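You operate a simulated robot arm through the tools that you are given. There is no shell and no other tool. Be economical: measure what you need, move in short steps, check, and stop when the job is done.

You run a simulated two-armed robot. Do the job below in one go: nothing can be reset, and whatever is moved stays where it is left.

Task
Thread the two brown rings on the wooden post; hold it while you screw the finial back.
Fine: unscrew the brass finial first and lay it on the table; the post stays on the table and the white rings stay where they lie.

Only the result counts: the job must be done as asked and must still hold three seconds after the hand-in. Knocking over, shifting, dropping, spilling or breaking anything else fails it.

Robot
Two 7-joint arms with two-finger parallel grippers on one trunk, on a base that drives. Base frame: it is fixed to the floor where the robot stands at the start and does not move with it; the origin is under the middle of the robot, x ahead of it, y to its left, z up. Lengths are in mm, angles in degrees, forces in N, time in s.
The left shoulder is at the start at [60, 143, 991], the right one opposite. With the tool pointing down near the work surface each hand reaches from about 300 to 740 mm from the robot's upright axis, wherever it stands, measured 20 degrees to its own side. Places, roughly: top of the narrow pine table [600, 100, 800]. Payload 1.57 kg a hand.
Tool frame (each hand has its own): the origin (TCP) lies between the finger pads and is the grasp point; the fingertips stand 30 mm ahead of it; z points along the fingers, y is the line along which they close. The gripper opens to 110 mm. The fingers are 24 mm wide and 12 mm thick; the gripper's body (48 by 112 mm) begins 78 mm behind the TCP.
Orientation is told as [roll, pitch, yaw] about the base's x, y, z axes, in that order, counted from this pose: with the fingers straight down and closing along the base's y, the tool's x points along the base's -x, its y along +y and its z along -z.

Tools
- The arms move only by the tool apply_moves. It takes "left_moves", "right_moves" or both (then of equal length, played together; a hand with none holds still); each is a list of rows, each an object (a shift or turn left out is 0, a gripper value left out holds the last) with "rot": the turn, a rotation vector about the tool's x, y, z in degrees, a list of three; "delta_pos": the shift along the tool's x, y, z in mm, a list of three; "fingers": the finger opening in mm, from 0 to 110. In form: [{"rot": [rx, ry, rz], "delta_pos": [tx, ty, tz], "fingers": fingers}, ...]. A call has 1 to 20 rows; each row shifts and turns the commanded pose from where the row before left it, along the tool's axes as they then stand. A row lasts 0.2 s, in which the tool goes at most 50 mm and 8.6 degrees; a call with a longer step from one row to the next is refused whole, and so is a gripper value outside its range. Where a pose cannot be reached the arm comes as near as it can. A force on the tool above 90 N (or 10 N above the force at the start of the call, whichever is more), or a blocked arm, ends the call early, and 0.2 s more pass. The fingers move at their own pace (about 45 mm/s each) and stop on an object; they squeeze with about 31 N. The grip force told is the motor's: it shows also when the fingers shut on nothing. Time passes only in rows, and 0.2 s behind the last, so rows that do not move let the fingers close. It gives the time, the measured TCP pose, the force on the tool (base axes), the opening and the grip force at its end, in the units of the frame above (readings bear some noise), with the torque about the TCP (base axes, N m) and any sound that the robot's microphone picked up, and new pictures: "pictures" is both (left out), scene, wrist or none (wrist: the cameras of the hands that moved).
- Cameras (640 x 400 px; columns grow to the right, rows downward): "scene" is now at [44.8, -1.7, 1594.8]; the picture's right is [-0.02, -1.00, 0.00], its down [-0.81, 0.02, -0.59] and it looks along [0.59, -0.01, -0.81] (base axes); focal length 275 px, centre (320, 200). "left" rides on the left gripper at [70, -16, -141] in its tool frame; the picture's right is [0.23, 0.97, 0.00], its down [-0.86, 0.20, -0.48] and it looks along [-0.47, 0.11, 0.88] (tool axes); focal length 222 px, centre (320, 200). "right" rides on the right gripper at [70, 16, -141] in its tool frame; the picture's right is [-0.23, 0.97, 0.00], its down [-0.86, -0.20, -0.48] and it looks along [-0.47, -0.11, 0.88] (tool axes); focal length 222 px, centre (320, 200). There is no depth. A picture from a camera that has moved, and an enlarged one, comes with that camera's place and axes in the base frame and with its lens.
- raise_lower(by): slides the trunk up (or, below 0, down) by that many mm; the arms and the scene camera ride with it, the base frame stays. It gives what a move gives, with no picture.
- base_move(legs): drives the robot by 1 to 6 legs, each [ahead, left, turn to the left] in mm, mm and degrees, along the robot's own axes; the way and the turn of a leg run together, so that a leg with both is an arc; at most 1500 mm and 180 degrees a leg. The arms and the cameras ride along, it lands a little off, and it stops where it bumps. It gives what a move gives, and a new picture of the scene camera.
- turn_head(pan, tilt): turns the head with the scene camera to pan (to the left, within 86 degrees either way) and tilt (down, from -29 to 69), counted from straight ahead of the robot. It gives what a move gives, and a new picture of the scene camera.
- zoom(camera, box): a new picture of the part [left, top, right, bottom] of that camera's present view, enlarged. The clock stands still meanwhile.
- hand_in(): hands the job in; it is judged then, once.

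Work in short steps. Places have to be worked out from the pictures, the camera data and where the tool is seen: move nearer, look again, correct. Check each grasp and each placing, and mend what went wrong. You have 120 turns and 260 pictures in all, those below and enlarged ones among them. Open the grippers and draw the arms clear of the work before you hand the job in, unless the task says otherwise; then end with one line.

The tools are called after "Call:" as name(argument=value, ...) on one line, values as JSON. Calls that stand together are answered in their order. apply_moves: Moves the arms, as the interface text tells. Its arguments: {"type":"object","properties":{"left_moves":{"type":"array","items":{"type":"object","properties":{"rot":{"type":"array","items":{"type":"number"}},"delta_pos":{"type":"array","items":{"type":"number"}},"fingers":{"type":"number"}}}},"right_moves":{"type":"array","items":{"type":"object","properties":{"rot":{"type":"array","items":{"type":"number"}},"delta_pos":{"type":"array","items":{"type":"number"}},"fingers":{"type":"number"}}}},"pictures":{"type":"string","enum":["both","scene","wrist","none"]}},"required":[]} The other tools are called the same way: raise_lower (by) slides the trunk up or down; base_move (legs) drives the base; turn_head (pan, tilt) turns the head that bears the scene camera; zoom (camera, box) takes an enlarged picture of a part of a camera's view; hand_in () hands the job in.

At the start:

```text
clock: 0.0
left_tool_pos: [413.6, 282.2, 1165.2]
left_orientation: [0.1, 0.1, 0.1]
left_contact_force: [-0.8, -0.4, 0.6]
left_wrist_torque: [0.0, -0.03, -0.01]
left_grip_width: 110.3
left_gripper_force: 0.1
right_tool_pos: [510.8, -144.0, 1168.7]
right_orientation: [0.0, -0.3, 0.0]
right_contact_force: [-0.1, -0.4, -0.6]
right_wrist_torque: [0.0, 0.01, -0.01]
right_grip_width: 110.0
right_gripper_force: 0.2
trunk travel left (down, up): [-590.0, 0.0]
robot x, y, heading: [2.1, -0.1, -0.3]
head pan, tilt: [-1.3, 53.9]
```

scene: 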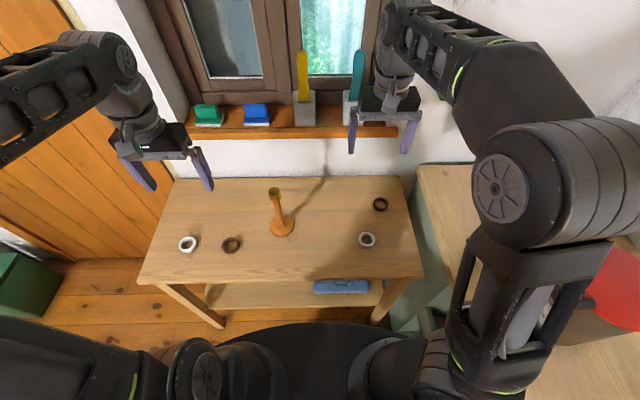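
right: 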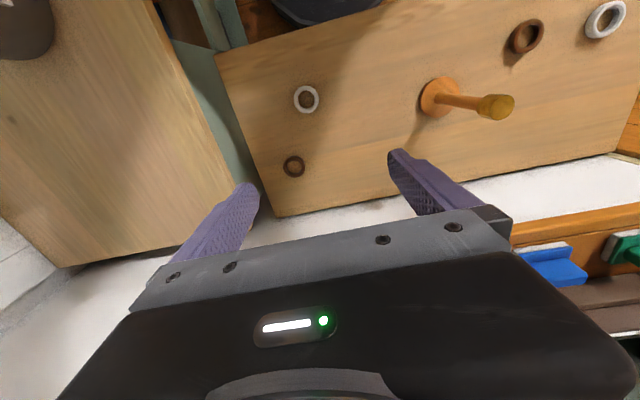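
left: 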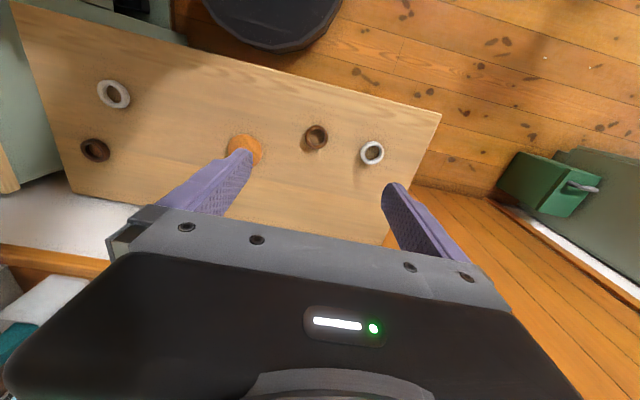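

I'll look closely at the post and rings first.

Call:
zoom(camera="scene", box=[220, 170, 340, 245])

Call:
zoom(camera="scene", box=[140, 170, 440, 290])

Call:
zoom(camera="right", box=[260, 40, 580, 200])

```text
5.33 times, centred on (280, 208) of scene
camera zoom: at [44.8, -1.7, 1594.8], right [-0.02, -1.0, 0.0], down [-0.81, 0.02, -0.59], along [0.59, -0.01, -0.81], focal length 1464 px, centre (533, 160)
```

zoom: 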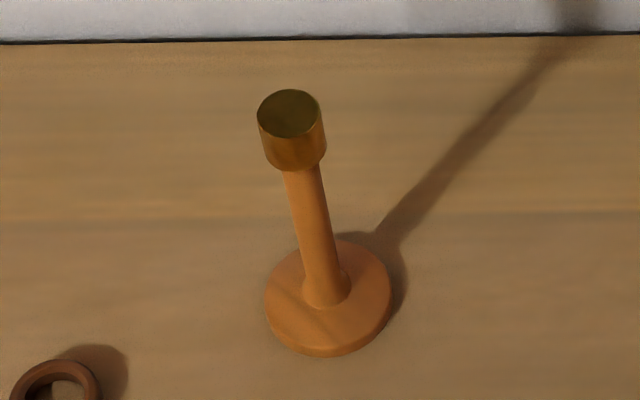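

```text
2.13 times, centred on (290, 230) of scene
camera zoom: at [44.8, -1.7, 1594.8], right [-0.02, -1.0, 0.0], down [-0.81, 0.02, -0.59], along [0.59, -0.01, -0.81], focal length 586 px, centre (384, 136)
```

zoom: 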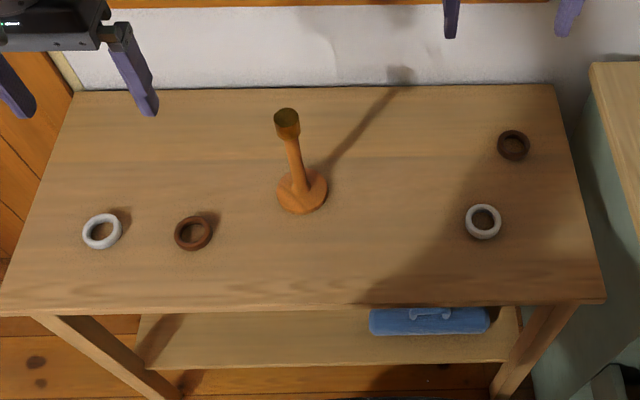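

```text
2.00 times, centred on (420, 120) of right
camera zoom: at [442.4, -128.3, 1309.8], right [0.23, 0.97, 0.0], down [0.85, -0.2, 0.48], along [0.47, -0.11, -0.88], focal length 444 px, centre (120, 360)
```

zoom: 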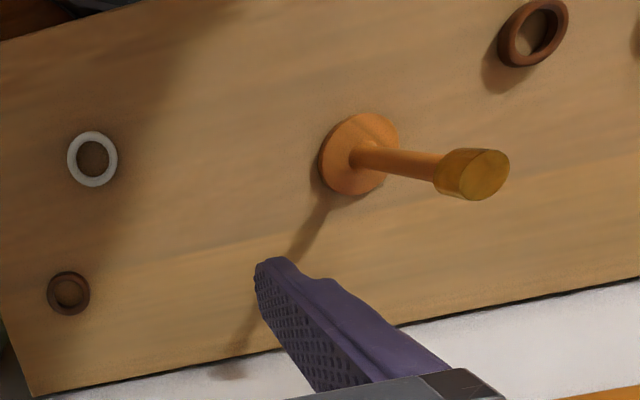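

Estimates: post at about [544,125], about 200 mm tall with the finial top at z≈957. Brown rings at about [472,291] and [629,-239]. I'll bring the left hand, pitched 60°, in front of the post.

Call:
apply_moves(left_moves=[{"rot": [0, -8.57, 0]}, {"rot": [0, -8.57, 0]}, {"rot": [0, -8.57, 0]}, {"rot": [0, -8.57, 0]}, {"rot": [0, -8.57, 0]}, {"rot": [0, -8.57, 0]}, {"rot": [0, -8.57, 0]}, {"delta_pos": [27.9, -22.3, 20.4]}, {"delta_pos": [27.9, -22.3, 20.4]}, {"delta_pos": [27.9, -22.3, 20.4]}, {"delta_pos": [27.9, -22.3, 20.4]}, {"delta_pos": [27.9, -22.3, 20.4]}, {"delta_pos": [27.9, -22.3, 20.4]}, {"delta_pos": [27.9, -22.3, 20.4]}, {}])

```text
clock: 3.2
left_tool_pos: [532.6, 158.0, 985.0]
left_orientation: [0.1, -59.9, 0.1]
left_contact_force: [0.2, 0.3, 0.1]
left_wrist_torque: [0.0, 0.0, 0.01]
left_grip_width: 110.2
left_gripper_force: 0.1
left hand out of reach, approached as far as the arm can: row 7, 8, 9, 10, 11, 12
right_tool_pos: [512.2, -145.8, 1168.5]
right_orientation: [0.0, -0.2, 0.0]
right_contact_force: [-0.9, -0.4, -0.7]
right_wrist_torque: [-0.03, -0.04, 0.0]
right_grip_width: 109.7
right_gripper_force: 0.0
trunk travel left (down, up): [-590.0, 0.0]
robot x, y, heading: [2.8, -0.7, 0.0]
head pan, tilt: [-1.3, 53.9]
camera scene: at [43.9, -1.7, 1594.8], right [-0.02, -1.0, 0.0], down [-0.81, 0.02, -0.59], along [0.59, -0.01, -0.81], focal length 275 px, centre (320, 200)
camera left: at [374.9, 142.1, 994.3], right [-0.11, 0.97, -0.2], down [0.01, 0.2, 0.98], along [0.99, 0.11, -0.03], focal length 222 px, centre (320, 200)
```

scene: 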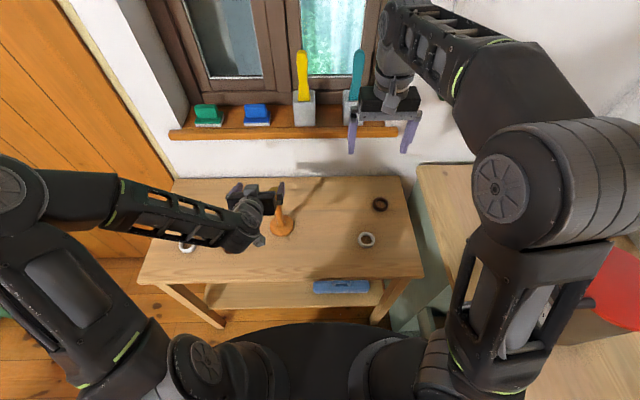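
left: 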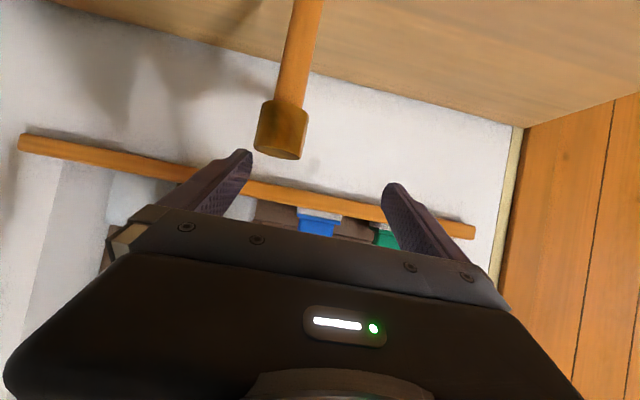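

The left hand is too close to the body for this pitch, and it is safely above the post. I'll back the base off 100 mm and 60 mm to the left.

Call:
base_move(legs=[[-100, 60, 0]])

Call:
apply_moves(left_moves=[{}], pictures="wrist")

```text
clock: 4.4
left_tool_pos: [431.8, 219.0, 984.6]
left_orientation: [-0.1, -60.1, 0.3]
left_contact_force: [-0.5, 1.4, -0.5]
left_wrist_torque: [-0.04, 0.01, -0.02]
left_grip_width: 109.9
left_gripper_force: 0.1
right_tool_pos: [412.4, -83.5, 1168.4]
right_orientation: [0.0, -0.4, 0.3]
right_contact_force: [-0.6, -0.8, 1.0]
right_wrist_torque: [-0.01, -0.04, 0.03]
right_grip_width: 110.3
right_gripper_force: 0.1
trunk travel left (down, up): [-590.0, 0.0]
robot x, y, heading: [-99.2, 58.8, -0.1]
head pan, tilt: [-1.3, 53.9]
camera scene: at [-56.3, 58.5, 1594.8], right [-0.02, -1.0, 0.0], down [-0.81, 0.01, -0.59], along [0.59, -0.01, -0.81], focal length 275 px, centre (320, 200)
```

scene: 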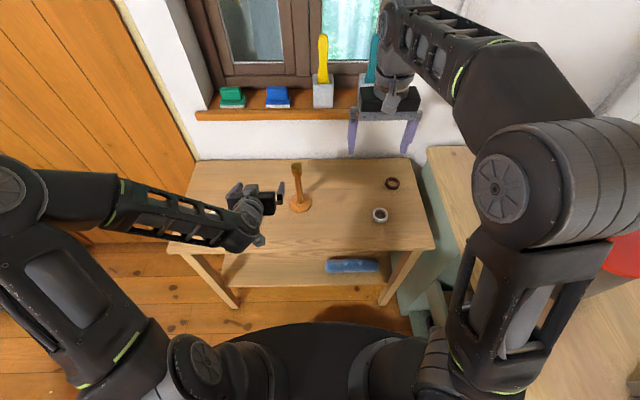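

```text
clock: 4.8
left_tool_pos: [431.5, 218.2, 985.8]
left_orientation: [-0.1, -60.1, 0.3]
left_contact_force: [-1.3, 0.9, 1.0]
left_wrist_torque: [0.0, 0.0, 0.0]
left_grip_width: 110.3
left_gripper_force: 0.1
right_tool_pos: [412.5, -83.9, 1169.3]
right_orientation: [0.0, -0.2, 0.1]
right_contact_force: [1.0, 0.1, 0.4]
right_wrist_torque: [-0.04, 0.01, 0.03]
right_grip_width: 110.0
right_gripper_force: 0.1
trunk travel left (down, up): [-590.0, 0.0]
robot x, y, heading: [-98.0, 58.4, 0.3]
head pan, tilt: [-1.3, 53.9]
camera left: at [275.5, 202.6, 994.5], right [-0.12, 0.97, -0.2], down [0.01, 0.2, 0.98], along [0.99, 0.11, -0.04], focal length 222 px, centre (320, 200)
```

left: 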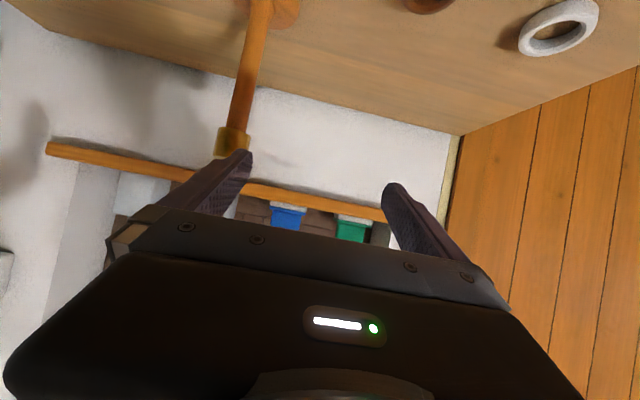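

Zooming on the post from the new place to triangulate.

Call:
zoom(camera="scene", box=[250, 150, 346, 210])

Call:
zoom(camera="left", box=[170, 0, 330, 200])

```text
6.67 times, centred on (298, 180) of scene
camera zoom: at [-54.9, 57.7, 1594.8], right [-0.02, -1.0, 0.0], down [-0.81, 0.02, -0.59], along [0.59, -0.01, -0.81], focal length 1830 px, centre (467, 333)
```

zoom: 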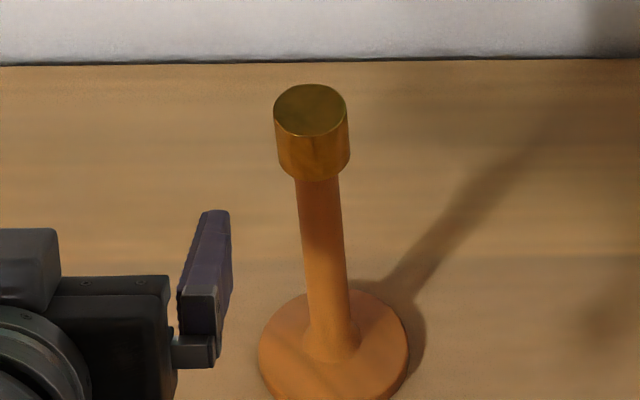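

```text
2.00 times, centred on (250, 100) of left
camera zoom: at [275.5, 202.6, 994.5], right [-0.12, 0.97, -0.2], down [0.01, 0.2, 0.98], along [0.99, 0.11, -0.04], focal length 444 px, centre (460, 400)
```

zoom: 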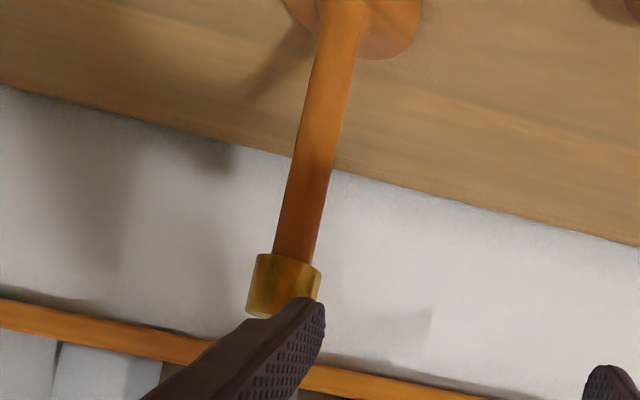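

Post axis ≈ [543,124], finial z≈923–953. I'll move left to the pre-grasp point.

Call:
apply_moves(left_moves=[{"delta_pos": [16.3, -31.3, 12.4]}, {"delta_pos": [16.3, -31.3, 12.4]}, {"delta_pos": [16.3, -31.3, 12.4]}, {}])

```text
clock: 5.8
left_tool_pos: [440.1, 126.0, 922.5]
left_orientation: [-0.1, -60.0, 0.2]
left_contact_force: [-0.7, -0.7, 0.8]
left_wrist_torque: [-0.03, -0.01, 0.0]
left_grip_width: 109.9
left_gripper_force: 0.1
right_tool_pos: [412.5, -82.8, 1168.8]
right_orientation: [0.0, -0.3, 0.2]
right_contact_force: [0.6, 0.9, 0.3]
right_wrist_torque: [-0.01, -0.01, 0.02]
right_grip_width: 110.0
right_gripper_force: 0.0
trunk travel left (down, up): [-590.0, 0.0]
robot x, y, heading: [-100.4, 58.8, 0.5]
head pan, tilt: [-1.3, 53.9]
camera scene: at [-55.0, 58.4, 1594.8], right [-0.02, -1.0, 0.0], down [-0.81, 0.01, -0.59], along [0.59, -0.01, -0.81], focal length 275 px, centre (320, 200)
camera left: at [283.9, 110.1, 932.0], right [-0.12, 0.97, -0.2], down [0.01, 0.2, 0.98], along [0.99, 0.11, -0.04], focal length 222 px, centre (320, 200)
```

scene: 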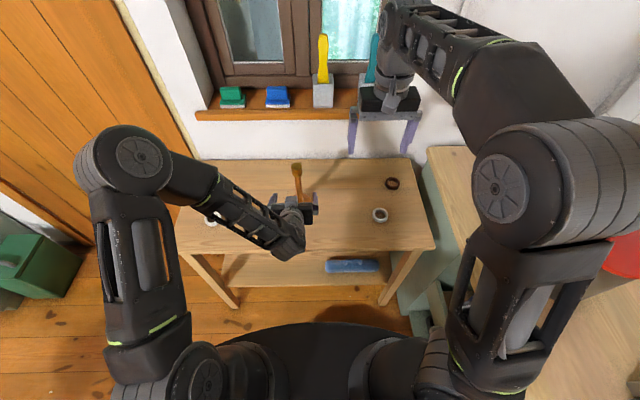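
left: 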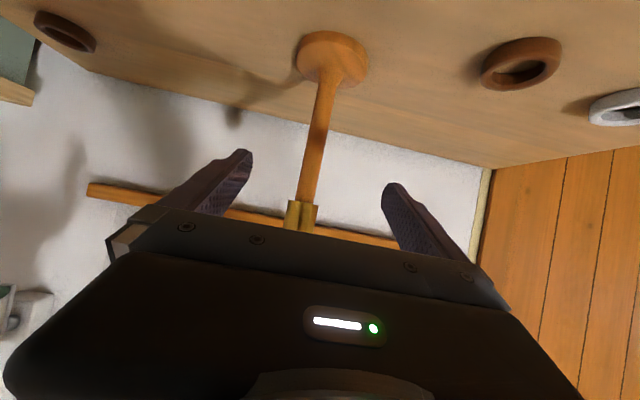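

The post lies between the fingers. I'll advance 118 mm and look before closing.

Call:
apply_moves(left_moves=[{"delta_pos": [0, -1, 39.3]}, {"delta_pos": [0, -1, 39.3]}, {"delta_pos": [0, -1, 39.3]}, {}])

Call:
zoom(camera="scene", box=[250, 150, 346, 210])

```text
clock: 6.8
left_tool_pos: [540.4, 124.1, 865.5]
left_orientation: [-0.1, -59.9, 0.2]
left_contact_force: [0.3, -0.4, -0.2]
left_wrist_torque: [-0.01, 0.0, -0.01]
left_grip_width: 109.9
left_gripper_force: 0.0
right_tool_pos: [413.0, -83.8, 1168.6]
right_orientation: [0.0, -0.3, 0.3]
right_contact_force: [-0.1, -0.1, -0.1]
right_wrist_torque: [0.02, -0.05, -0.01]
right_grip_width: 109.9
right_gripper_force: 0.0
trunk travel left (down, up): [-590.0, 0.0]
robot x, y, heading: [-101.6, 59.7, 0.1]
head pan, tilt: [-1.3, 53.9]
camera scene: at [-55.1, 57.7, 1594.8], right [-0.02, -1.0, 0.0], down [-0.81, 0.01, -0.59], along [0.59, -0.01, -0.81], focal length 275 px, centre (320, 200)
camera left: at [383.9, 107.2, 874.8], right [-0.12, 0.97, -0.2], down [0.01, 0.2, 0.98], along [0.99, 0.11, -0.04], focal length 222 px, centre (320, 200)
```

scene: 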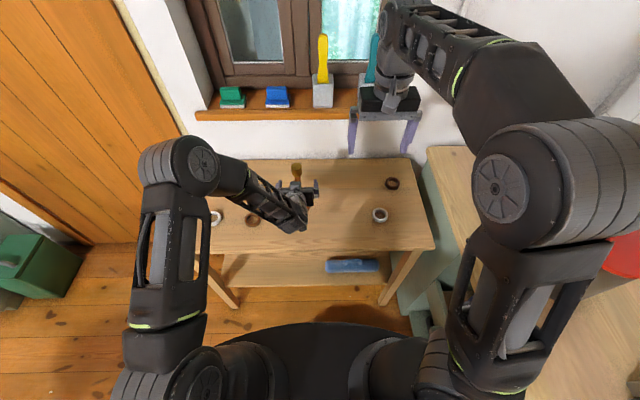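
left: 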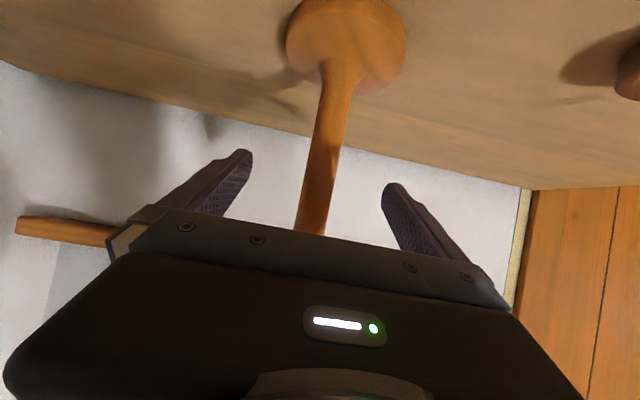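

```text
6.67 times, centred on (298, 180) of scene
camera zoom: at [-55.1, 57.7, 1594.8], right [-0.02, -1.0, 0.0], down [-0.81, 0.01, -0.59], along [0.59, -0.01, -0.81], focal length 1830 px, centre (467, 333)
```

zoom: 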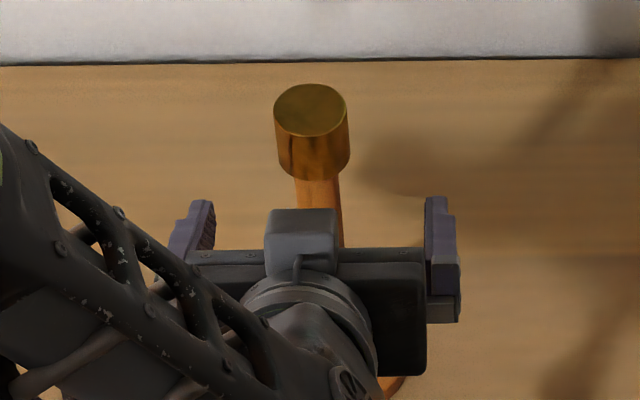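

The post is centred within a couple of mm. I'll close to 34 mm first and check the centring.

Call:
apply_moves(left_moves=[{"fingers": 34}, {}, {}, {}, {}])

Call:
zoom(camera="scene", box=[250, 150, 346, 210])

```text
clock: 8.0
left_tool_pos: [539.8, 122.5, 865.7]
left_orientation: [-0.1, -60.0, 0.2]
left_contact_force: [-0.4, -0.5, -0.3]
left_wrist_torque: [0.0, 0.0, 0.01]
left_grip_width: 34.1
left_gripper_force: 0.1
right_tool_pos: [412.6, -84.9, 1168.6]
right_orientation: [-0.1, -0.2, 0.2]
right_contact_force: [0.1, -0.1, -0.5]
right_wrist_torque: [-0.01, 0.01, -0.01]
right_grip_width: 110.0
right_gripper_force: 0.0
trunk travel left (down, up): [-590.0, 0.0]
robot x, y, heading: [-99.5, 57.1, -0.1]
head pan, tilt: [-1.3, 53.9]
camera scene: at [-54.5, 57.5, 1594.8], right [-0.02, -1.0, 0.0], down [-0.81, 0.02, -0.59], along [0.59, -0.01, -0.81], focal length 275 px, centre (320, 200)
camera left: at [383.9, 107.1, 874.8], right [-0.12, 0.97, -0.2], down [0.01, 0.2, 0.98], along [0.99, 0.11, -0.04], focal length 222 px, centre (320, 200)
```

scene: 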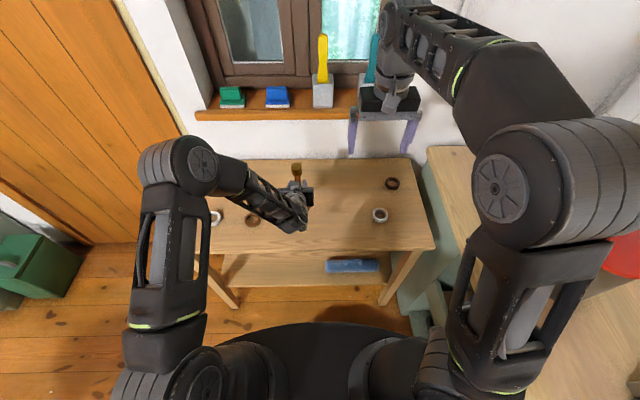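
left: 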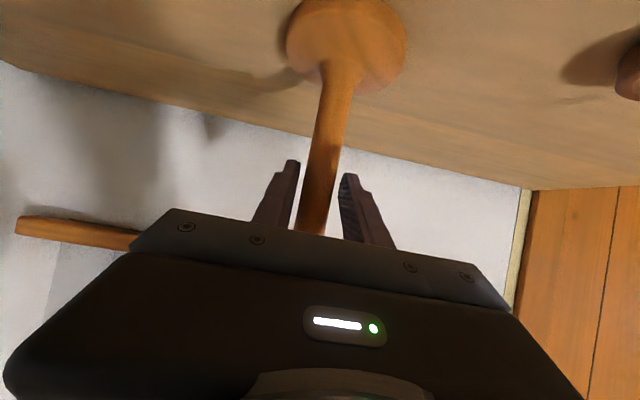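

```text
6.67 times, centred on (298, 180) of scene
camera zoom: at [-54.5, 57.5, 1594.8], right [-0.02, -1.0, 0.0], down [-0.81, 0.02, -0.59], along [0.59, -0.01, -0.81], focal length 1830 px, centre (467, 333)
```

zoom: 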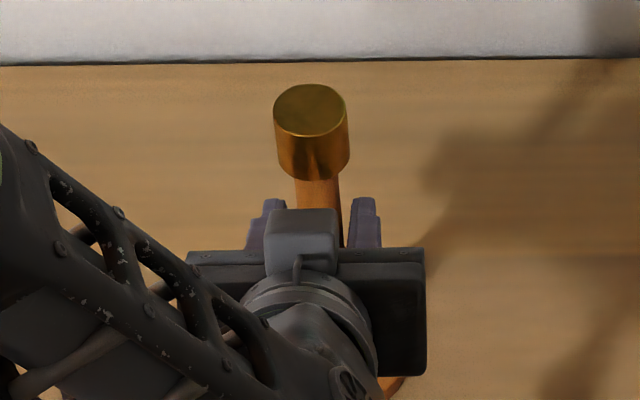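

The post sits about 2 mm to the −y side. I'll nudge the hand and close.

Call:
apply_moves(left_moves=[{"delta_pos": [0, -1.5, 2]}, {"fingers": 10}, {}, {}, {}, {}])

Call:
zoom(camera="scene", box=[250, 150, 346, 210])

```text
clock: 9.4
left_tool_pos: [542.7, 121.2, 864.1]
left_orientation: [0.0, -60.1, 0.3]
left_contact_force: [1.0, -1.8, 0.6]
left_wrist_torque: [-0.03, 0.0, 0.03]
left_grip_width: 21.4
left_gripper_force: 31.0
right_tool_pos: [413.6, -84.4, 1169.0]
right_orientation: [0.0, -0.2, 0.2]
right_contact_force: [-0.3, 0.1, 0.0]
right_wrist_torque: [0.03, 0.03, 0.06]
right_grip_width: 110.1
right_gripper_force: 0.1
trunk travel left (down, up): [-590.0, 0.0]
robot x, y, heading: [-99.4, 59.7, 0.2]
head pan, tilt: [-1.3, 53.9]
camera scene: at [-54.5, 57.3, 1594.8], right [-0.02, -1.0, 0.0], down [-0.81, 0.02, -0.59], along [0.59, -0.01, -0.81], focal length 275 px, centre (320, 200)
camera left: at [385.7, 105.1, 873.9], right [-0.12, 0.97, -0.2], down [0.01, 0.2, 0.98], along [0.99, 0.11, -0.04], focal length 222 px, centre (320, 200)
```

scene: 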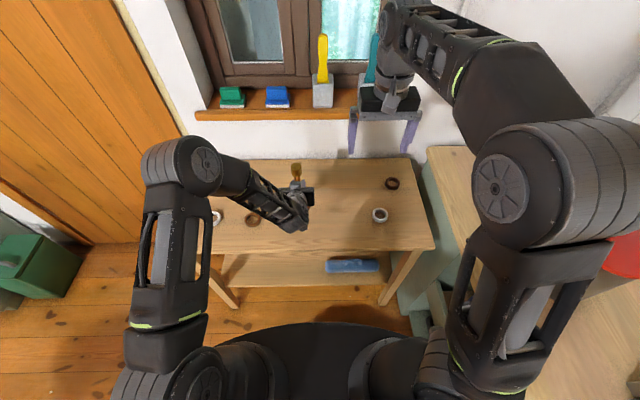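
left: 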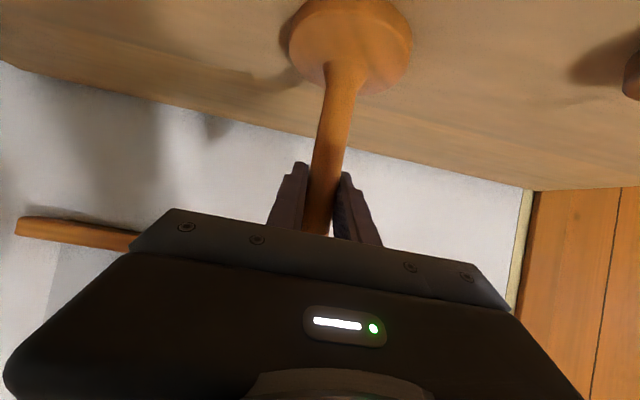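

```text
6.67 times, centred on (298, 180) of scene
camera zoom: at [-54.5, 57.3, 1594.8], right [-0.02, -1.0, 0.0], down [-0.81, 0.02, -0.59], along [0.59, -0.01, -0.81], focal length 1830 px, centre (467, 333)
```

zoom: 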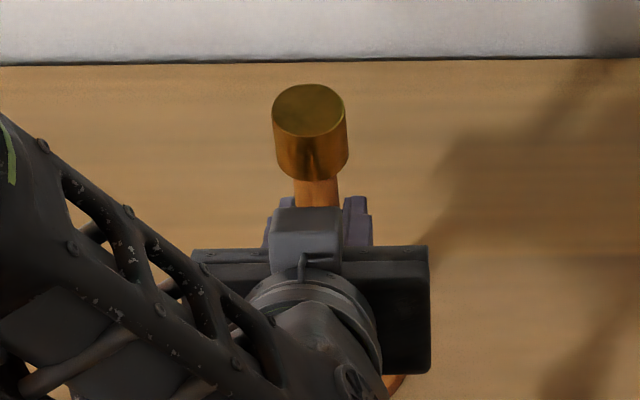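

The post is held. Now I'll bring the right hand above the finial and pre-rotate it to yaw −86 so it can unscrew counter-clockwise.

Call:
apply_moves(right_moves=[{"delta_pos": [-21.7, 34.3, 18]}, {"delta_pos": [-21.7, 34.3, 18]}, {"delta_pos": [-21.7, 34.3, 18]}, {"delta_pos": [-21.7, 34.3, 18]}, {"delta_pos": [-21.7, 34.3, 18]}, {"delta_pos": [-21.7, 34.3, 18], "fingers": 70}, {"rot": [0, 0, 8.6]}, {"rot": [0, 0, 8.6]}, {"rot": [0, 0, 8.6]}, {"rot": [0, 0, 8.6]}, {"rot": [0, 0, 8.6]}, {"rot": [0, 0, 8.6]}, {"rot": [0, 0, 8.6]}, {"rot": [0, 0, 8.6]}, {"rot": [0, 0, 8.6]}, {"rot": [0, 0, 8.6]}, {}])

Call:
zoom(camera="scene", box=[250, 130, 346, 190])

```text
clock: 13.0
left_tool_pos: [542.6, 121.4, 864.8]
left_orientation: [0.0, -60.1, 0.2]
left_contact_force: [-0.3, -0.8, 1.4]
left_wrist_torque: [0.0, 0.01, -0.04]
left_grip_width: 21.4
left_gripper_force: 31.1
right_tool_pos: [490.5, 37.2, 1100.5]
right_orientation: [0.3, 0.1, -85.8]
right_contact_force: [-0.4, -0.6, 0.1]
right_wrist_torque: [-0.01, 0.04, -0.01]
right_grip_width: 70.2
right_gripper_force: 0.2
right hand out of reach, approached as far as the arm can: row 4, 5, 6
trunk travel left (down, up): [-590.0, 0.0]
robot x, y, heading: [-101.8, 58.0, 0.2]
head pan, tilt: [-1.3, 53.9]
camera scene: at [-54.6, 57.5, 1594.8], right [-0.02, -1.0, 0.0], down [-0.81, 0.02, -0.59], along [0.59, -0.01, -0.81], focal length 275 px, centre (320, 200)
camera right: at [501.4, 107.8, 1242.9], right [0.99, -0.16, 0.01], down [-0.14, -0.87, 0.48], along [-0.07, -0.47, -0.88], focal length 222 px, centre (320, 200)
```

scene: 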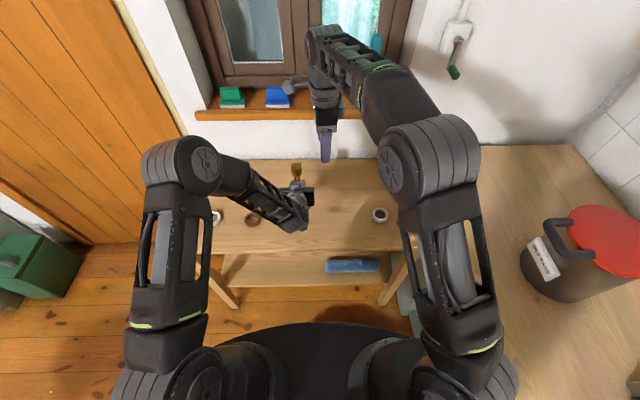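
right: 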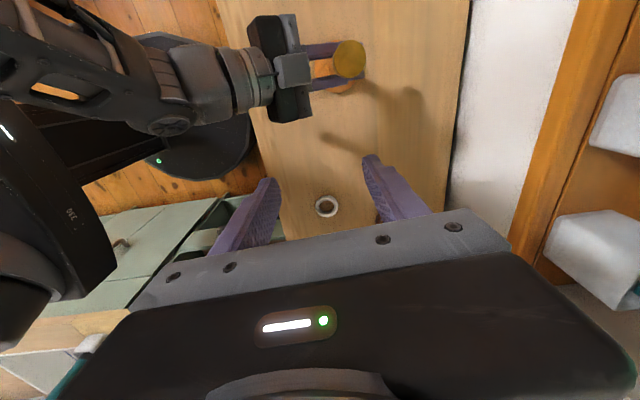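

```text
6.67 times, centred on (298, 160) of scene
camera zoom: at [-54.6, 57.5, 1594.8], right [-0.02, -1.0, 0.0], down [-0.81, 0.02, -0.59], along [0.59, -0.01, -0.81], focal length 1830 px, centre (467, 467)
```

zoom: 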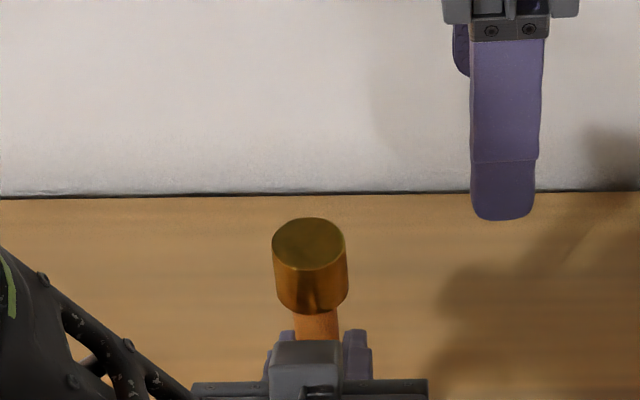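

The right hand is at its reach limit. I'll release and retract the left hand, then shift the base 25 mm ahead and 80 mm left.

Call:
apply_moves(left_moves=[{"fingers": 70}, {}, {}, {}, {"delta_pos": [0, 0, -30]}, {"delta_pos": [0, 0, -35]}, {"delta_pos": [0, 0, -35]}, {}], pictures="scene")

Call:
base_move(legs=[[25, 80, 0]])

Call:
zoom(camera="scene", box=[250, 130, 410, 230])

```text
clock: 14.8
left_tool_pos: [457.3, 119.1, 911.4]
left_orientation: [0.0, -60.0, 0.2]
left_contact_force: [0.5, -0.3, 0.4]
left_wrist_torque: [-0.02, 0.02, -0.02]
left_grip_width: 69.9
left_gripper_force: 0.1
right_tool_pos: [489.6, 36.4, 1100.5]
right_orientation: [0.3, -0.1, -85.8]
right_contact_force: [-0.2, -0.2, 1.1]
right_wrist_torque: [-0.04, 0.03, -0.01]
right_grip_width: 70.0
right_gripper_force: 0.1
trunk travel left (down, up): [-590.0, 0.0]
robot x, y, heading: [-102.1, 60.6, 0.7]
head pan, tilt: [-1.3, 53.9]
camera scene: at [-53.9, 57.7, 1594.7], right [-0.02, -1.0, 0.0], down [-0.81, 0.02, -0.59], along [0.59, -0.01, -0.81], focal length 275 px, centre (320, 200)
```

scene: 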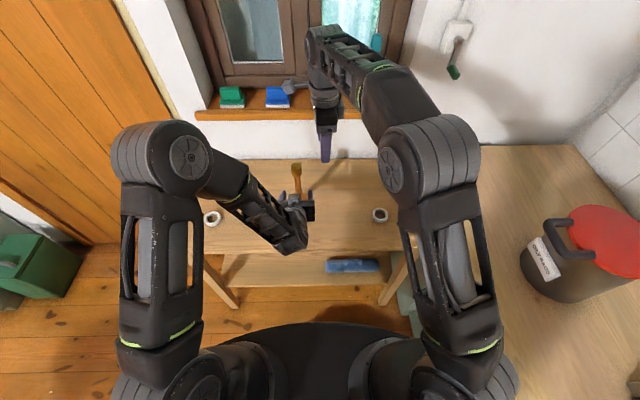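

```text
clock: 15.9
left_tool_pos: [481.9, 197.6, 912.1]
left_orientation: [-0.1, -59.9, 0.2]
left_contact_force: [-0.1, 0.1, 0.7]
left_wrist_torque: [-0.01, 0.0, -0.06]
left_grip_width: 70.0
left_gripper_force: 0.1
right_tool_pos: [516.0, 115.7, 1100.8]
right_orientation: [0.4, -0.2, -85.9]
right_contact_force: [-0.1, 0.1, 0.3]
right_wrist_torque: [-0.03, 0.04, 0.05]
right_grip_width: 70.2
right_gripper_force: 0.0
trunk travel left (down, up): [-590.0, 0.0]
robot x, y, heading: [-78.6, 140.5, -0.1]
head pan, tilt: [-1.3, 53.9]
camera scene: at [-28.7, 138.4, 1594.8], right [-0.02, -1.0, 0.0], down [-0.81, 0.02, -0.59], along [0.59, -0.01, -0.81], focal length 275 px, centre (320, 200)
```

scene: 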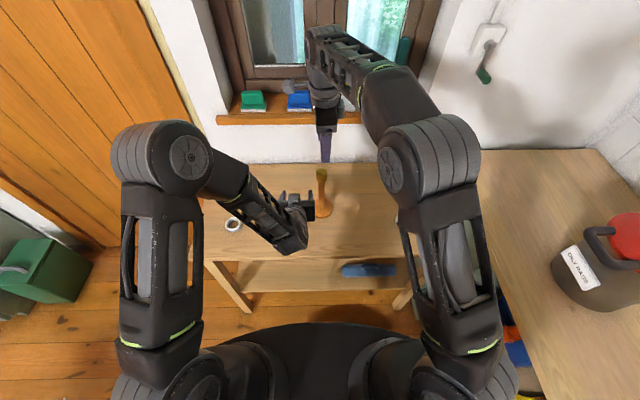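

```text
4.00 times, centred on (330, 180) of scene
camera zoom: at [-28.7, 138.4, 1594.8], right [-0.02, -1.0, 0.0], down [-0.81, 0.02, -0.59], along [0.59, -0.01, -0.81], focal length 1098 px, centre (280, 280)
```

zoom: 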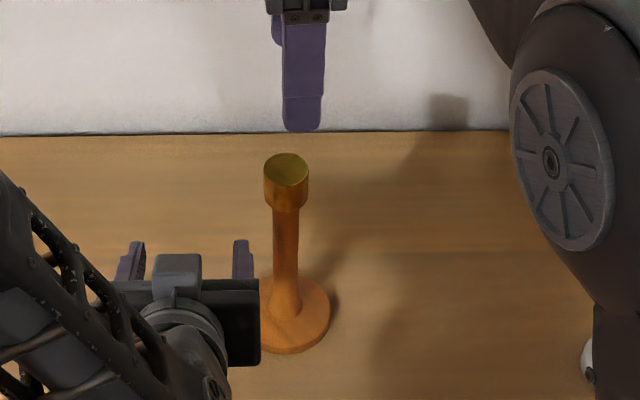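

The post is undisturbed. I'll bring the left hand back to pre-grasp and then in.

Call:
apply_moves(left_moves=[{"delta_pos": [6.2, -26, -16]}, {"delta_pos": [6.2, -25.5, -6]}, {"delta_pos": [0, -25, 0]}, {}])

```text
clock: 16.9
left_tool_pos: [457.8, 120.3, 912.3]
left_orientation: [0.1, -60.0, 0.1]
left_contact_force: [0.4, 0.7, 0.0]
left_wrist_torque: [0.01, -0.01, 0.04]
left_grip_width: 70.3
left_gripper_force: 0.0
right_tool_pos: [515.9, 115.9, 1102.3]
right_orientation: [0.3, 0.1, -85.9]
right_contact_force: [0.0, -0.1, 1.1]
right_wrist_torque: [-0.04, 0.01, -0.02]
right_grip_width: 69.8
right_gripper_force: 0.1
trunk travel left (down, up): [-590.0, 0.0]
robot x, y, heading: [-80.4, 137.7, 0.0]
head pan, tilt: [-1.3, 53.9]
camera scene: at [-29.3, 137.1, 1594.8], right [-0.02, -1.0, 0.0], down [-0.81, 0.02, -0.59], along [0.59, -0.01, -0.81], focal length 275 px, centre (320, 200)
camera left: at [301.2, 104.3, 921.7], right [-0.12, 0.97, -0.2], down [0.01, 0.2, 0.98], along [0.99, 0.11, -0.04], focal length 222 px, centre (320, 200)
```

scene: 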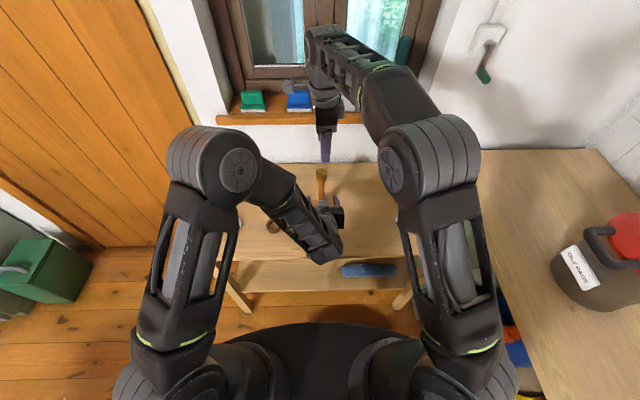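
left: 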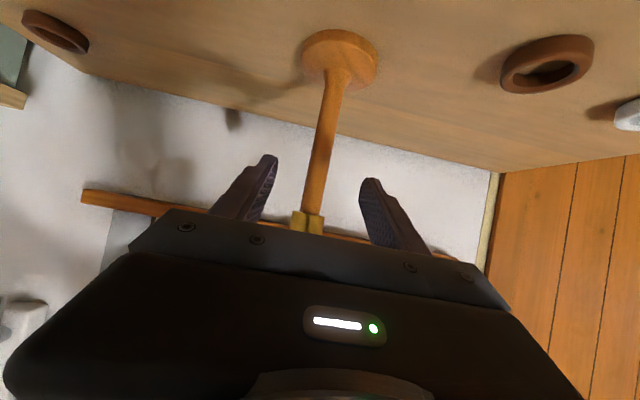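

Lined up. I'll advance 98 mm and close on the post.

Call:
apply_moves(left_moves=[{"delta_pos": [0, 0.3, 33]}, {"delta_pos": [0, 0.3, 33]}, {"delta_pos": [0, 0.4, 32]}, {"fingers": 28}, {}, {}, {}])

Call:
zoom(camera="left", box=[220, 0, 420, 250])

```text
clock: 18.5
left_tool_pos: [541.2, 124.0, 865.0]
left_orientation: [0.0, -60.1, 0.0]
left_contact_force: [0.1, 0.0, 1.2]
left_wrist_torque: [-0.02, -0.02, -0.02]
left_grip_width: 27.8
left_gripper_force: 0.1
right_tool_pos: [515.5, 114.7, 1101.9]
right_orientation: [0.4, 0.0, -85.9]
right_contact_force: [0.5, 0.6, -0.4]
right_wrist_torque: [-0.01, -0.01, 0.02]
right_grip_width: 69.9
right_gripper_force: 0.0
trunk travel left (down, up): [-590.0, 0.0]
robot x, y, heading: [-73.8, 141.3, 0.1]
head pan, tilt: [-1.3, 53.9]
camera scene: at [-29.2, 136.7, 1594.8], right [-0.02, -1.0, 0.0], down [-0.81, 0.02, -0.59], along [0.59, -0.01, -0.81], focal length 275 px, centre (320, 200)
camera left: at [384.2, 107.7, 875.0], right [-0.11, 0.97, -0.2], down [0.01, 0.2, 0.98], along [0.99, 0.11, -0.04], focal length 222 px, centre (320, 200)
```

scene: 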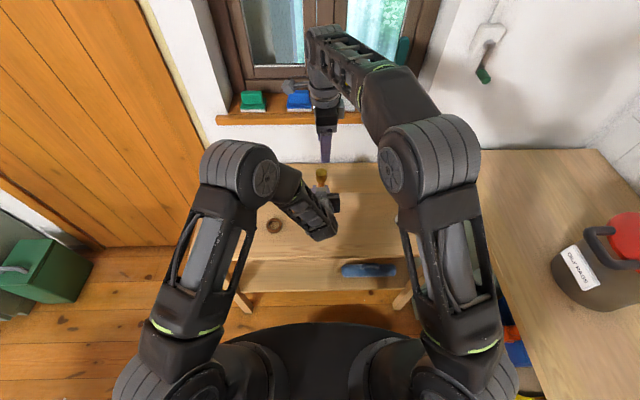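
left: 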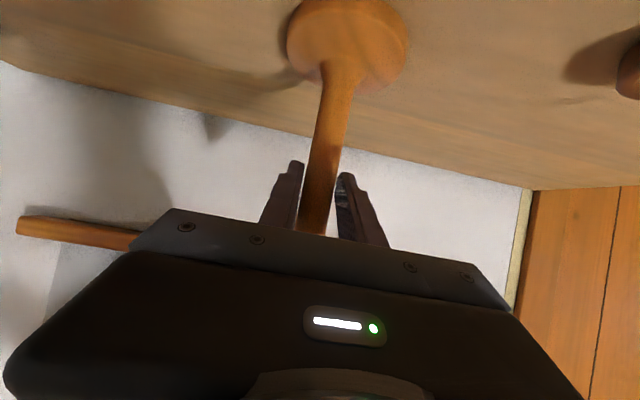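

```text
1.60 times, centred on (320, 125) of left
camera zoom: at [384.2, 107.7, 875.0], right [-0.11, 0.97, -0.2], down [0.01, 0.2, 0.98], along [0.99, 0.11, -0.04], focal length 355 px, centre (320, 320)
```

zoom: 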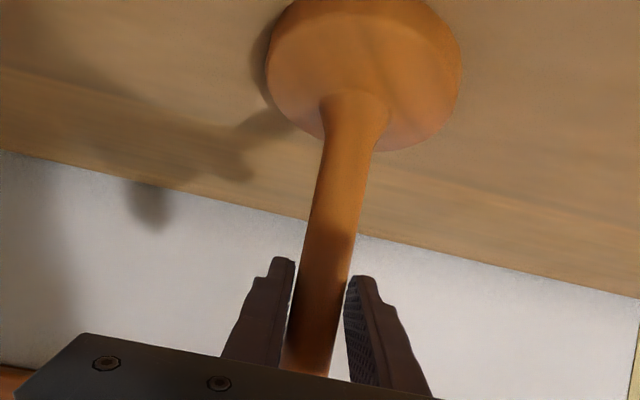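

I'll nudge −1.5 mm and close the left; the right hand goes above the finial (tips at ~z 970).

Call:
apply_moves(left_moves=[{"delta_pos": [0, -1.5, 1]}, {"fingers": 10}, {}, {}, {}], right_moves=[{"delta_pos": [0, 0, 25]}, {"delta_pos": [0, 0, 30]}, {"delta_pos": [1.7, 9.3, 20]}, {"delta_pos": [1.7, 9.3, 13]}, {"delta_pos": [1.7, 9.3, 13]}])

Call:
zoom(camera="scene", box=[260, 130, 380, 205])

```text
clock: 19.7
left_tool_pos: [543.0, 122.6, 864.6]
left_orientation: [0.0, -60.0, 0.1]
left_contact_force: [0.4, -0.8, 0.4]
left_wrist_torque: [0.01, -0.06, 0.02]
left_grip_width: 21.2
left_gripper_force: 31.2
right_tool_pos: [543.6, 122.5, 999.0]
right_orientation: [0.2, 0.1, -85.9]
right_contact_force: [0.1, -0.7, -0.4]
right_wrist_torque: [-0.03, 0.01, -0.04]
right_grip_width: 70.0
right_gripper_force: 0.1
trunk travel left (down, up): [-590.0, 0.0]
robot x, y, heading: [-75.4, 139.7, -0.1]
head pan, tilt: [-1.3, 53.9]
camera scene: at [-29.1, 136.7, 1594.8], right [-0.02, -1.0, 0.0], down [-0.81, 0.02, -0.59], along [0.59, -0.01, -0.81], focal length 275 px, centre (320, 200)
camera right: at [554.4, 193.5, 1139.7], right [0.99, -0.16, 0.0], down [-0.14, -0.87, 0.48], along [-0.07, -0.47, -0.88], focal length 222 px, centre (320, 200)
camera left: at [385.5, 105.9, 873.4], right [-0.11, 0.97, -0.2], down [0.01, 0.2, 0.98], along [0.99, 0.11, -0.04], focal length 222 px, centre (320, 200)
```

scene: 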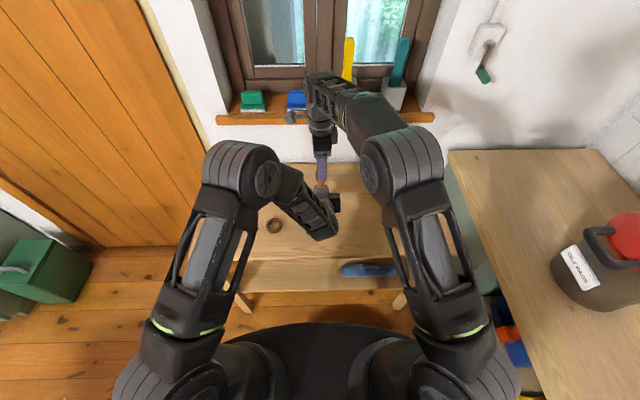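
right: 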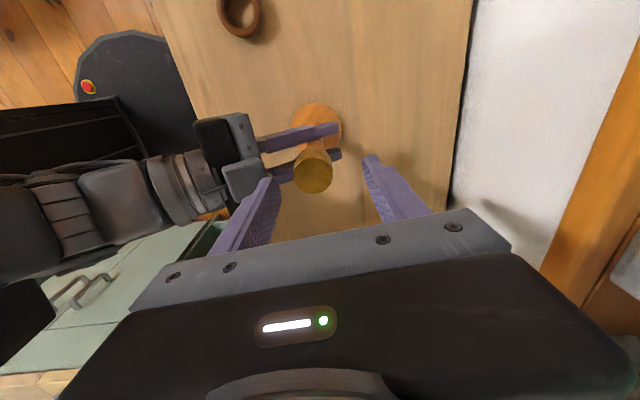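
left: 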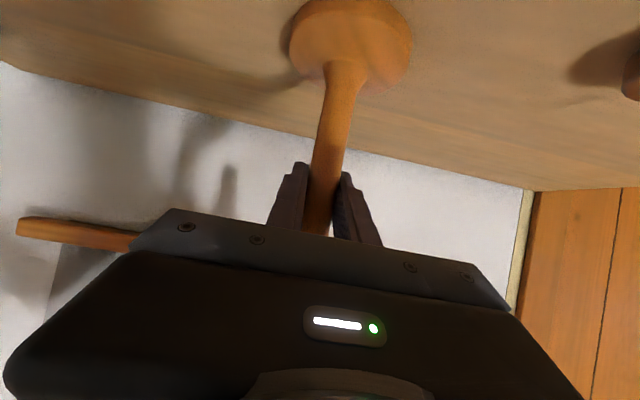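

```text
5.33 times, centred on (320, 168) of scene
camera zoom: at [-29.1, 136.7, 1594.8], right [-0.02, -1.0, 0.0], down [-0.81, 0.02, -0.59], along [0.59, -0.01, -0.81], focal length 1464 px, centre (320, 373)
```

zoom: 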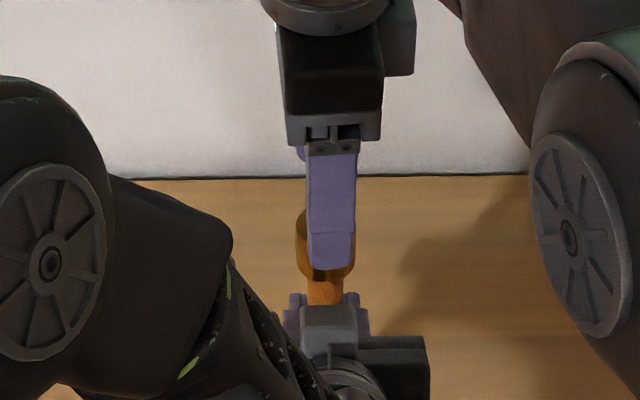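

Need better alignment; zooming the right wrist view on the finial.

Call:
zoom(camera="right", box=[240, 90, 400, 190])

```text
4.00 times, centred on (320, 140) of right
camera zoom: at [554.4, 193.5, 1139.7], right [0.99, -0.16, 0.0], down [-0.14, -0.87, 0.48], along [-0.07, -0.47, -0.88], focal length 888 px, centre (320, 440)
```

zoom: 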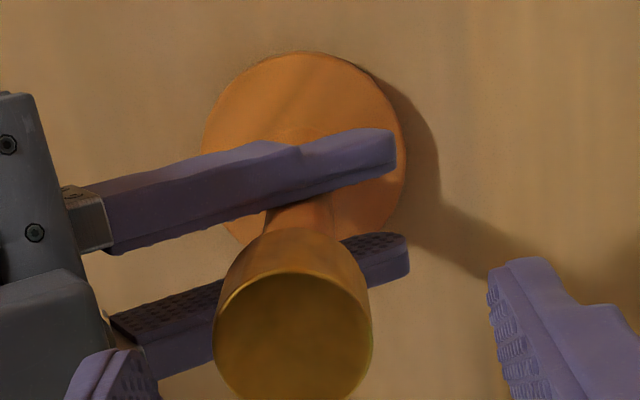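

The finial appears about 5 mm toward −x from the right TCP. I'll narrow to 54, shift, and lower to tips at z≈925.

Call:
apply_moves(right_moves=[{"delta_pos": [0, -5.5, 0], "fingers": 56}, {}, {"delta_pos": [0, 0, 20]}, {}], pictures="wrist")

Call:
zoom(camera="right", box=[240, 90, 400, 190])

Call:
zoom(camera="scene", box=[280, 140, 360, 190])

```text
clock: 20.7
left_tool_pos: [540.6, 121.8, 863.1]
left_orientation: [0.0, -60.0, 0.1]
left_contact_force: [-0.7, 0.7, 1.2]
left_wrist_torque: [-0.01, 0.0, 0.04]
left_grip_width: 21.6
left_gripper_force: 30.7
right_tool_pos: [538.1, 123.2, 978.3]
right_orientation: [0.2, 0.0, -86.0]
right_contact_force: [0.2, 0.1, -1.2]
right_wrist_torque: [0.0, 0.01, 0.04]
right_grip_width: 56.0
right_gripper_force: 0.1
trunk travel left (down, up): [-590.0, 0.0]
robot x, y, heading: [-72.8, 138.3, 0.0]
head pan, tilt: [-1.3, 53.9]
camera right: at [548.6, 193.2, 1119.6], right [0.99, -0.16, 0.0], down [-0.14, -0.87, 0.48], along [-0.07, -0.47, -0.88], focal length 222 px, centre (320, 200)
```

right: 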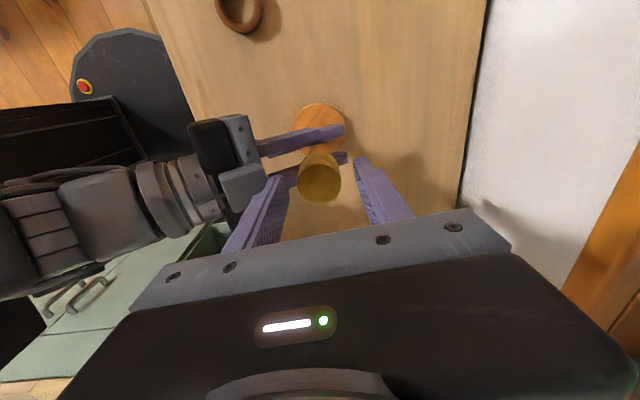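

```text
4.00 times, centred on (320, 140) of right
camera zoom: at [548.6, 193.2, 1119.6], right [0.99, -0.16, 0.0], down [-0.14, -0.87, 0.48], along [-0.07, -0.47, -0.88], focal length 888 px, centre (320, 440)
```

zoom: 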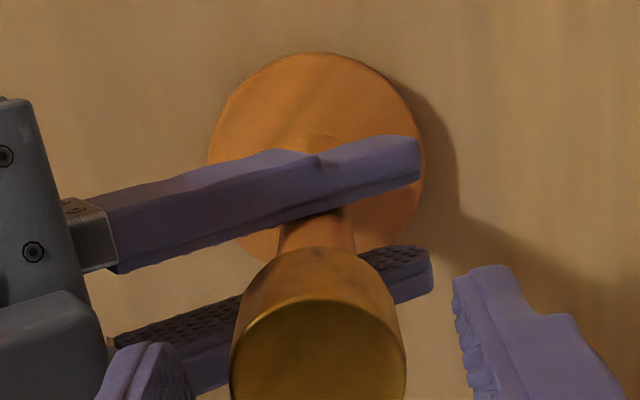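

```text
8.00 times, centred on (320, 165) of scene
camera zoom: at [-29.4, 136.7, 1594.8], right [-0.02, -1.0, 0.0], down [-0.81, 0.02, -0.59], along [0.59, -0.01, -0.81], focal length 2197 px, centre (320, 480)
```

zoom: 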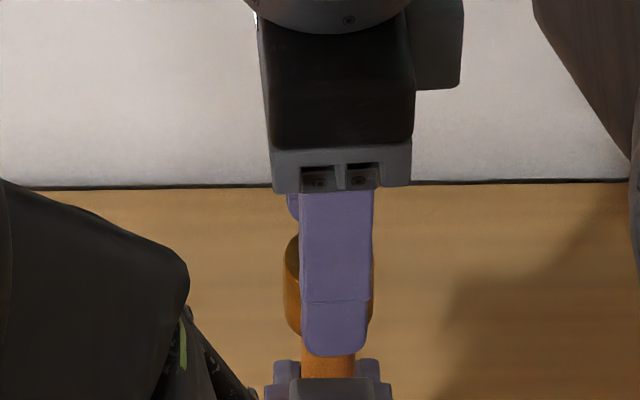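

Centred in the closing direction. I'll lower 24 mm and close gently on the finial.

Call:
apply_moves(right_moves=[{"delta_pos": [-1.0, -0.5, 12]}, {"delta_pos": [0, 0, 12]}, {}, {"fingers": 20}, {}, {}, {}], pictures="wrist")

Call:
zoom(camera="scene", box=[280, 140, 360, 190])

```text
clock: 22.3
left_tool_pos: [541.4, 122.2, 863.6]
left_orientation: [0.1, -60.1, 0.1]
left_contact_force: [-6.5, -0.1, 3.5]
left_wrist_torque: [0.05, -0.45, -0.05]
left_grip_width: 21.4
left_gripper_force: 30.7
right_tool_pos: [537.1, 120.3, 957.0]
right_orientation: [0.4, -0.1, -86.0]
right_contact_force: [6.2, 0.1, -0.1]
right_wrist_torque: [-0.01, -0.01, 0.03]
right_grip_width: 34.3
right_gripper_force: 31.2
trunk travel left (down, up): [-590.0, 0.0]
robot x, y, heading: [-75.2, 136.8, 0.2]
head pan, tilt: [-1.3, 53.9]
camera right: at [547.7, 191.7, 1097.3], right [0.99, -0.16, 0.01], down [-0.14, -0.87, 0.48], along [-0.07, -0.47, -0.88], focal length 222 px, centre (320, 200)
```

right: 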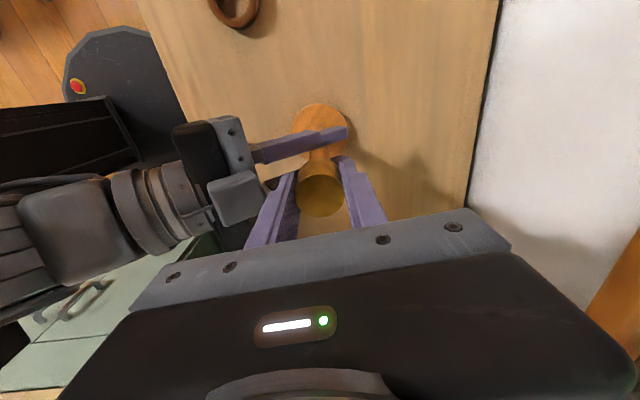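

```text
8.00 times, centred on (320, 165) of scene
camera zoom: at [-29.4, 136.8, 1594.8], right [-0.02, -1.0, 0.0], down [-0.81, 0.02, -0.59], along [0.59, -0.01, -0.81], focal length 2197 px, centre (320, 480)
```

zoom: 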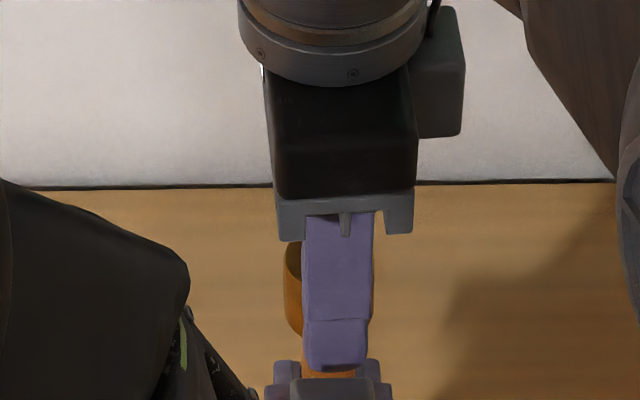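

The grip is 34 mm, but the hand is about 2–3 mm off in y. I'll re-open slightly, correct, and re-close.

Call:
apply_moves(right_moves=[{"fingers": 42}, {"delta_pos": [2.5, 0.8, 0]}, {}, {"fingers": 20}, {}, {}], pictures="none")

Call:
zoom(camera="scene", box=[280, 140, 360, 190])

```text
clock: 23.7
left_tool_pos: [542.5, 120.1, 864.2]
left_orientation: [0.1, -60.0, 0.1]
left_contact_force: [1.5, 0.8, -0.2]
left_wrist_torque: [0.01, 0.14, -0.03]
left_grip_width: 21.4
left_gripper_force: 31.0
right_tool_pos: [536.4, 123.9, 956.0]
right_orientation: [0.3, 0.1, -85.9]
right_contact_force: [-3.3, 0.1, -0.2]
right_wrist_torque: [0.0, 0.18, 0.01]
right_grip_width: 34.1
right_gripper_force: 31.3
trunk travel left (down, up): [-590.0, 0.0]
robot x, y, heading: [-72.1, 134.6, 0.1]
head pan, tilt: [-1.3, 53.9]
```

```text
8.00 times, centred on (320, 165) of scene
camera zoom: at [-29.4, 136.6, 1594.8], right [-0.02, -1.0, 0.0], down [-0.81, 0.02, -0.59], along [0.59, -0.01, -0.81], focal length 2197 px, centre (320, 480)
```

zoom: 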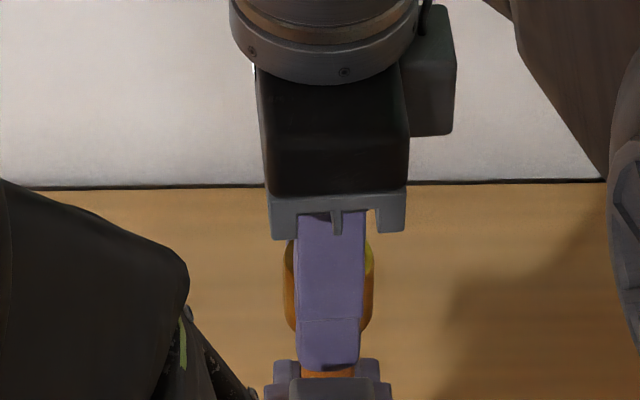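

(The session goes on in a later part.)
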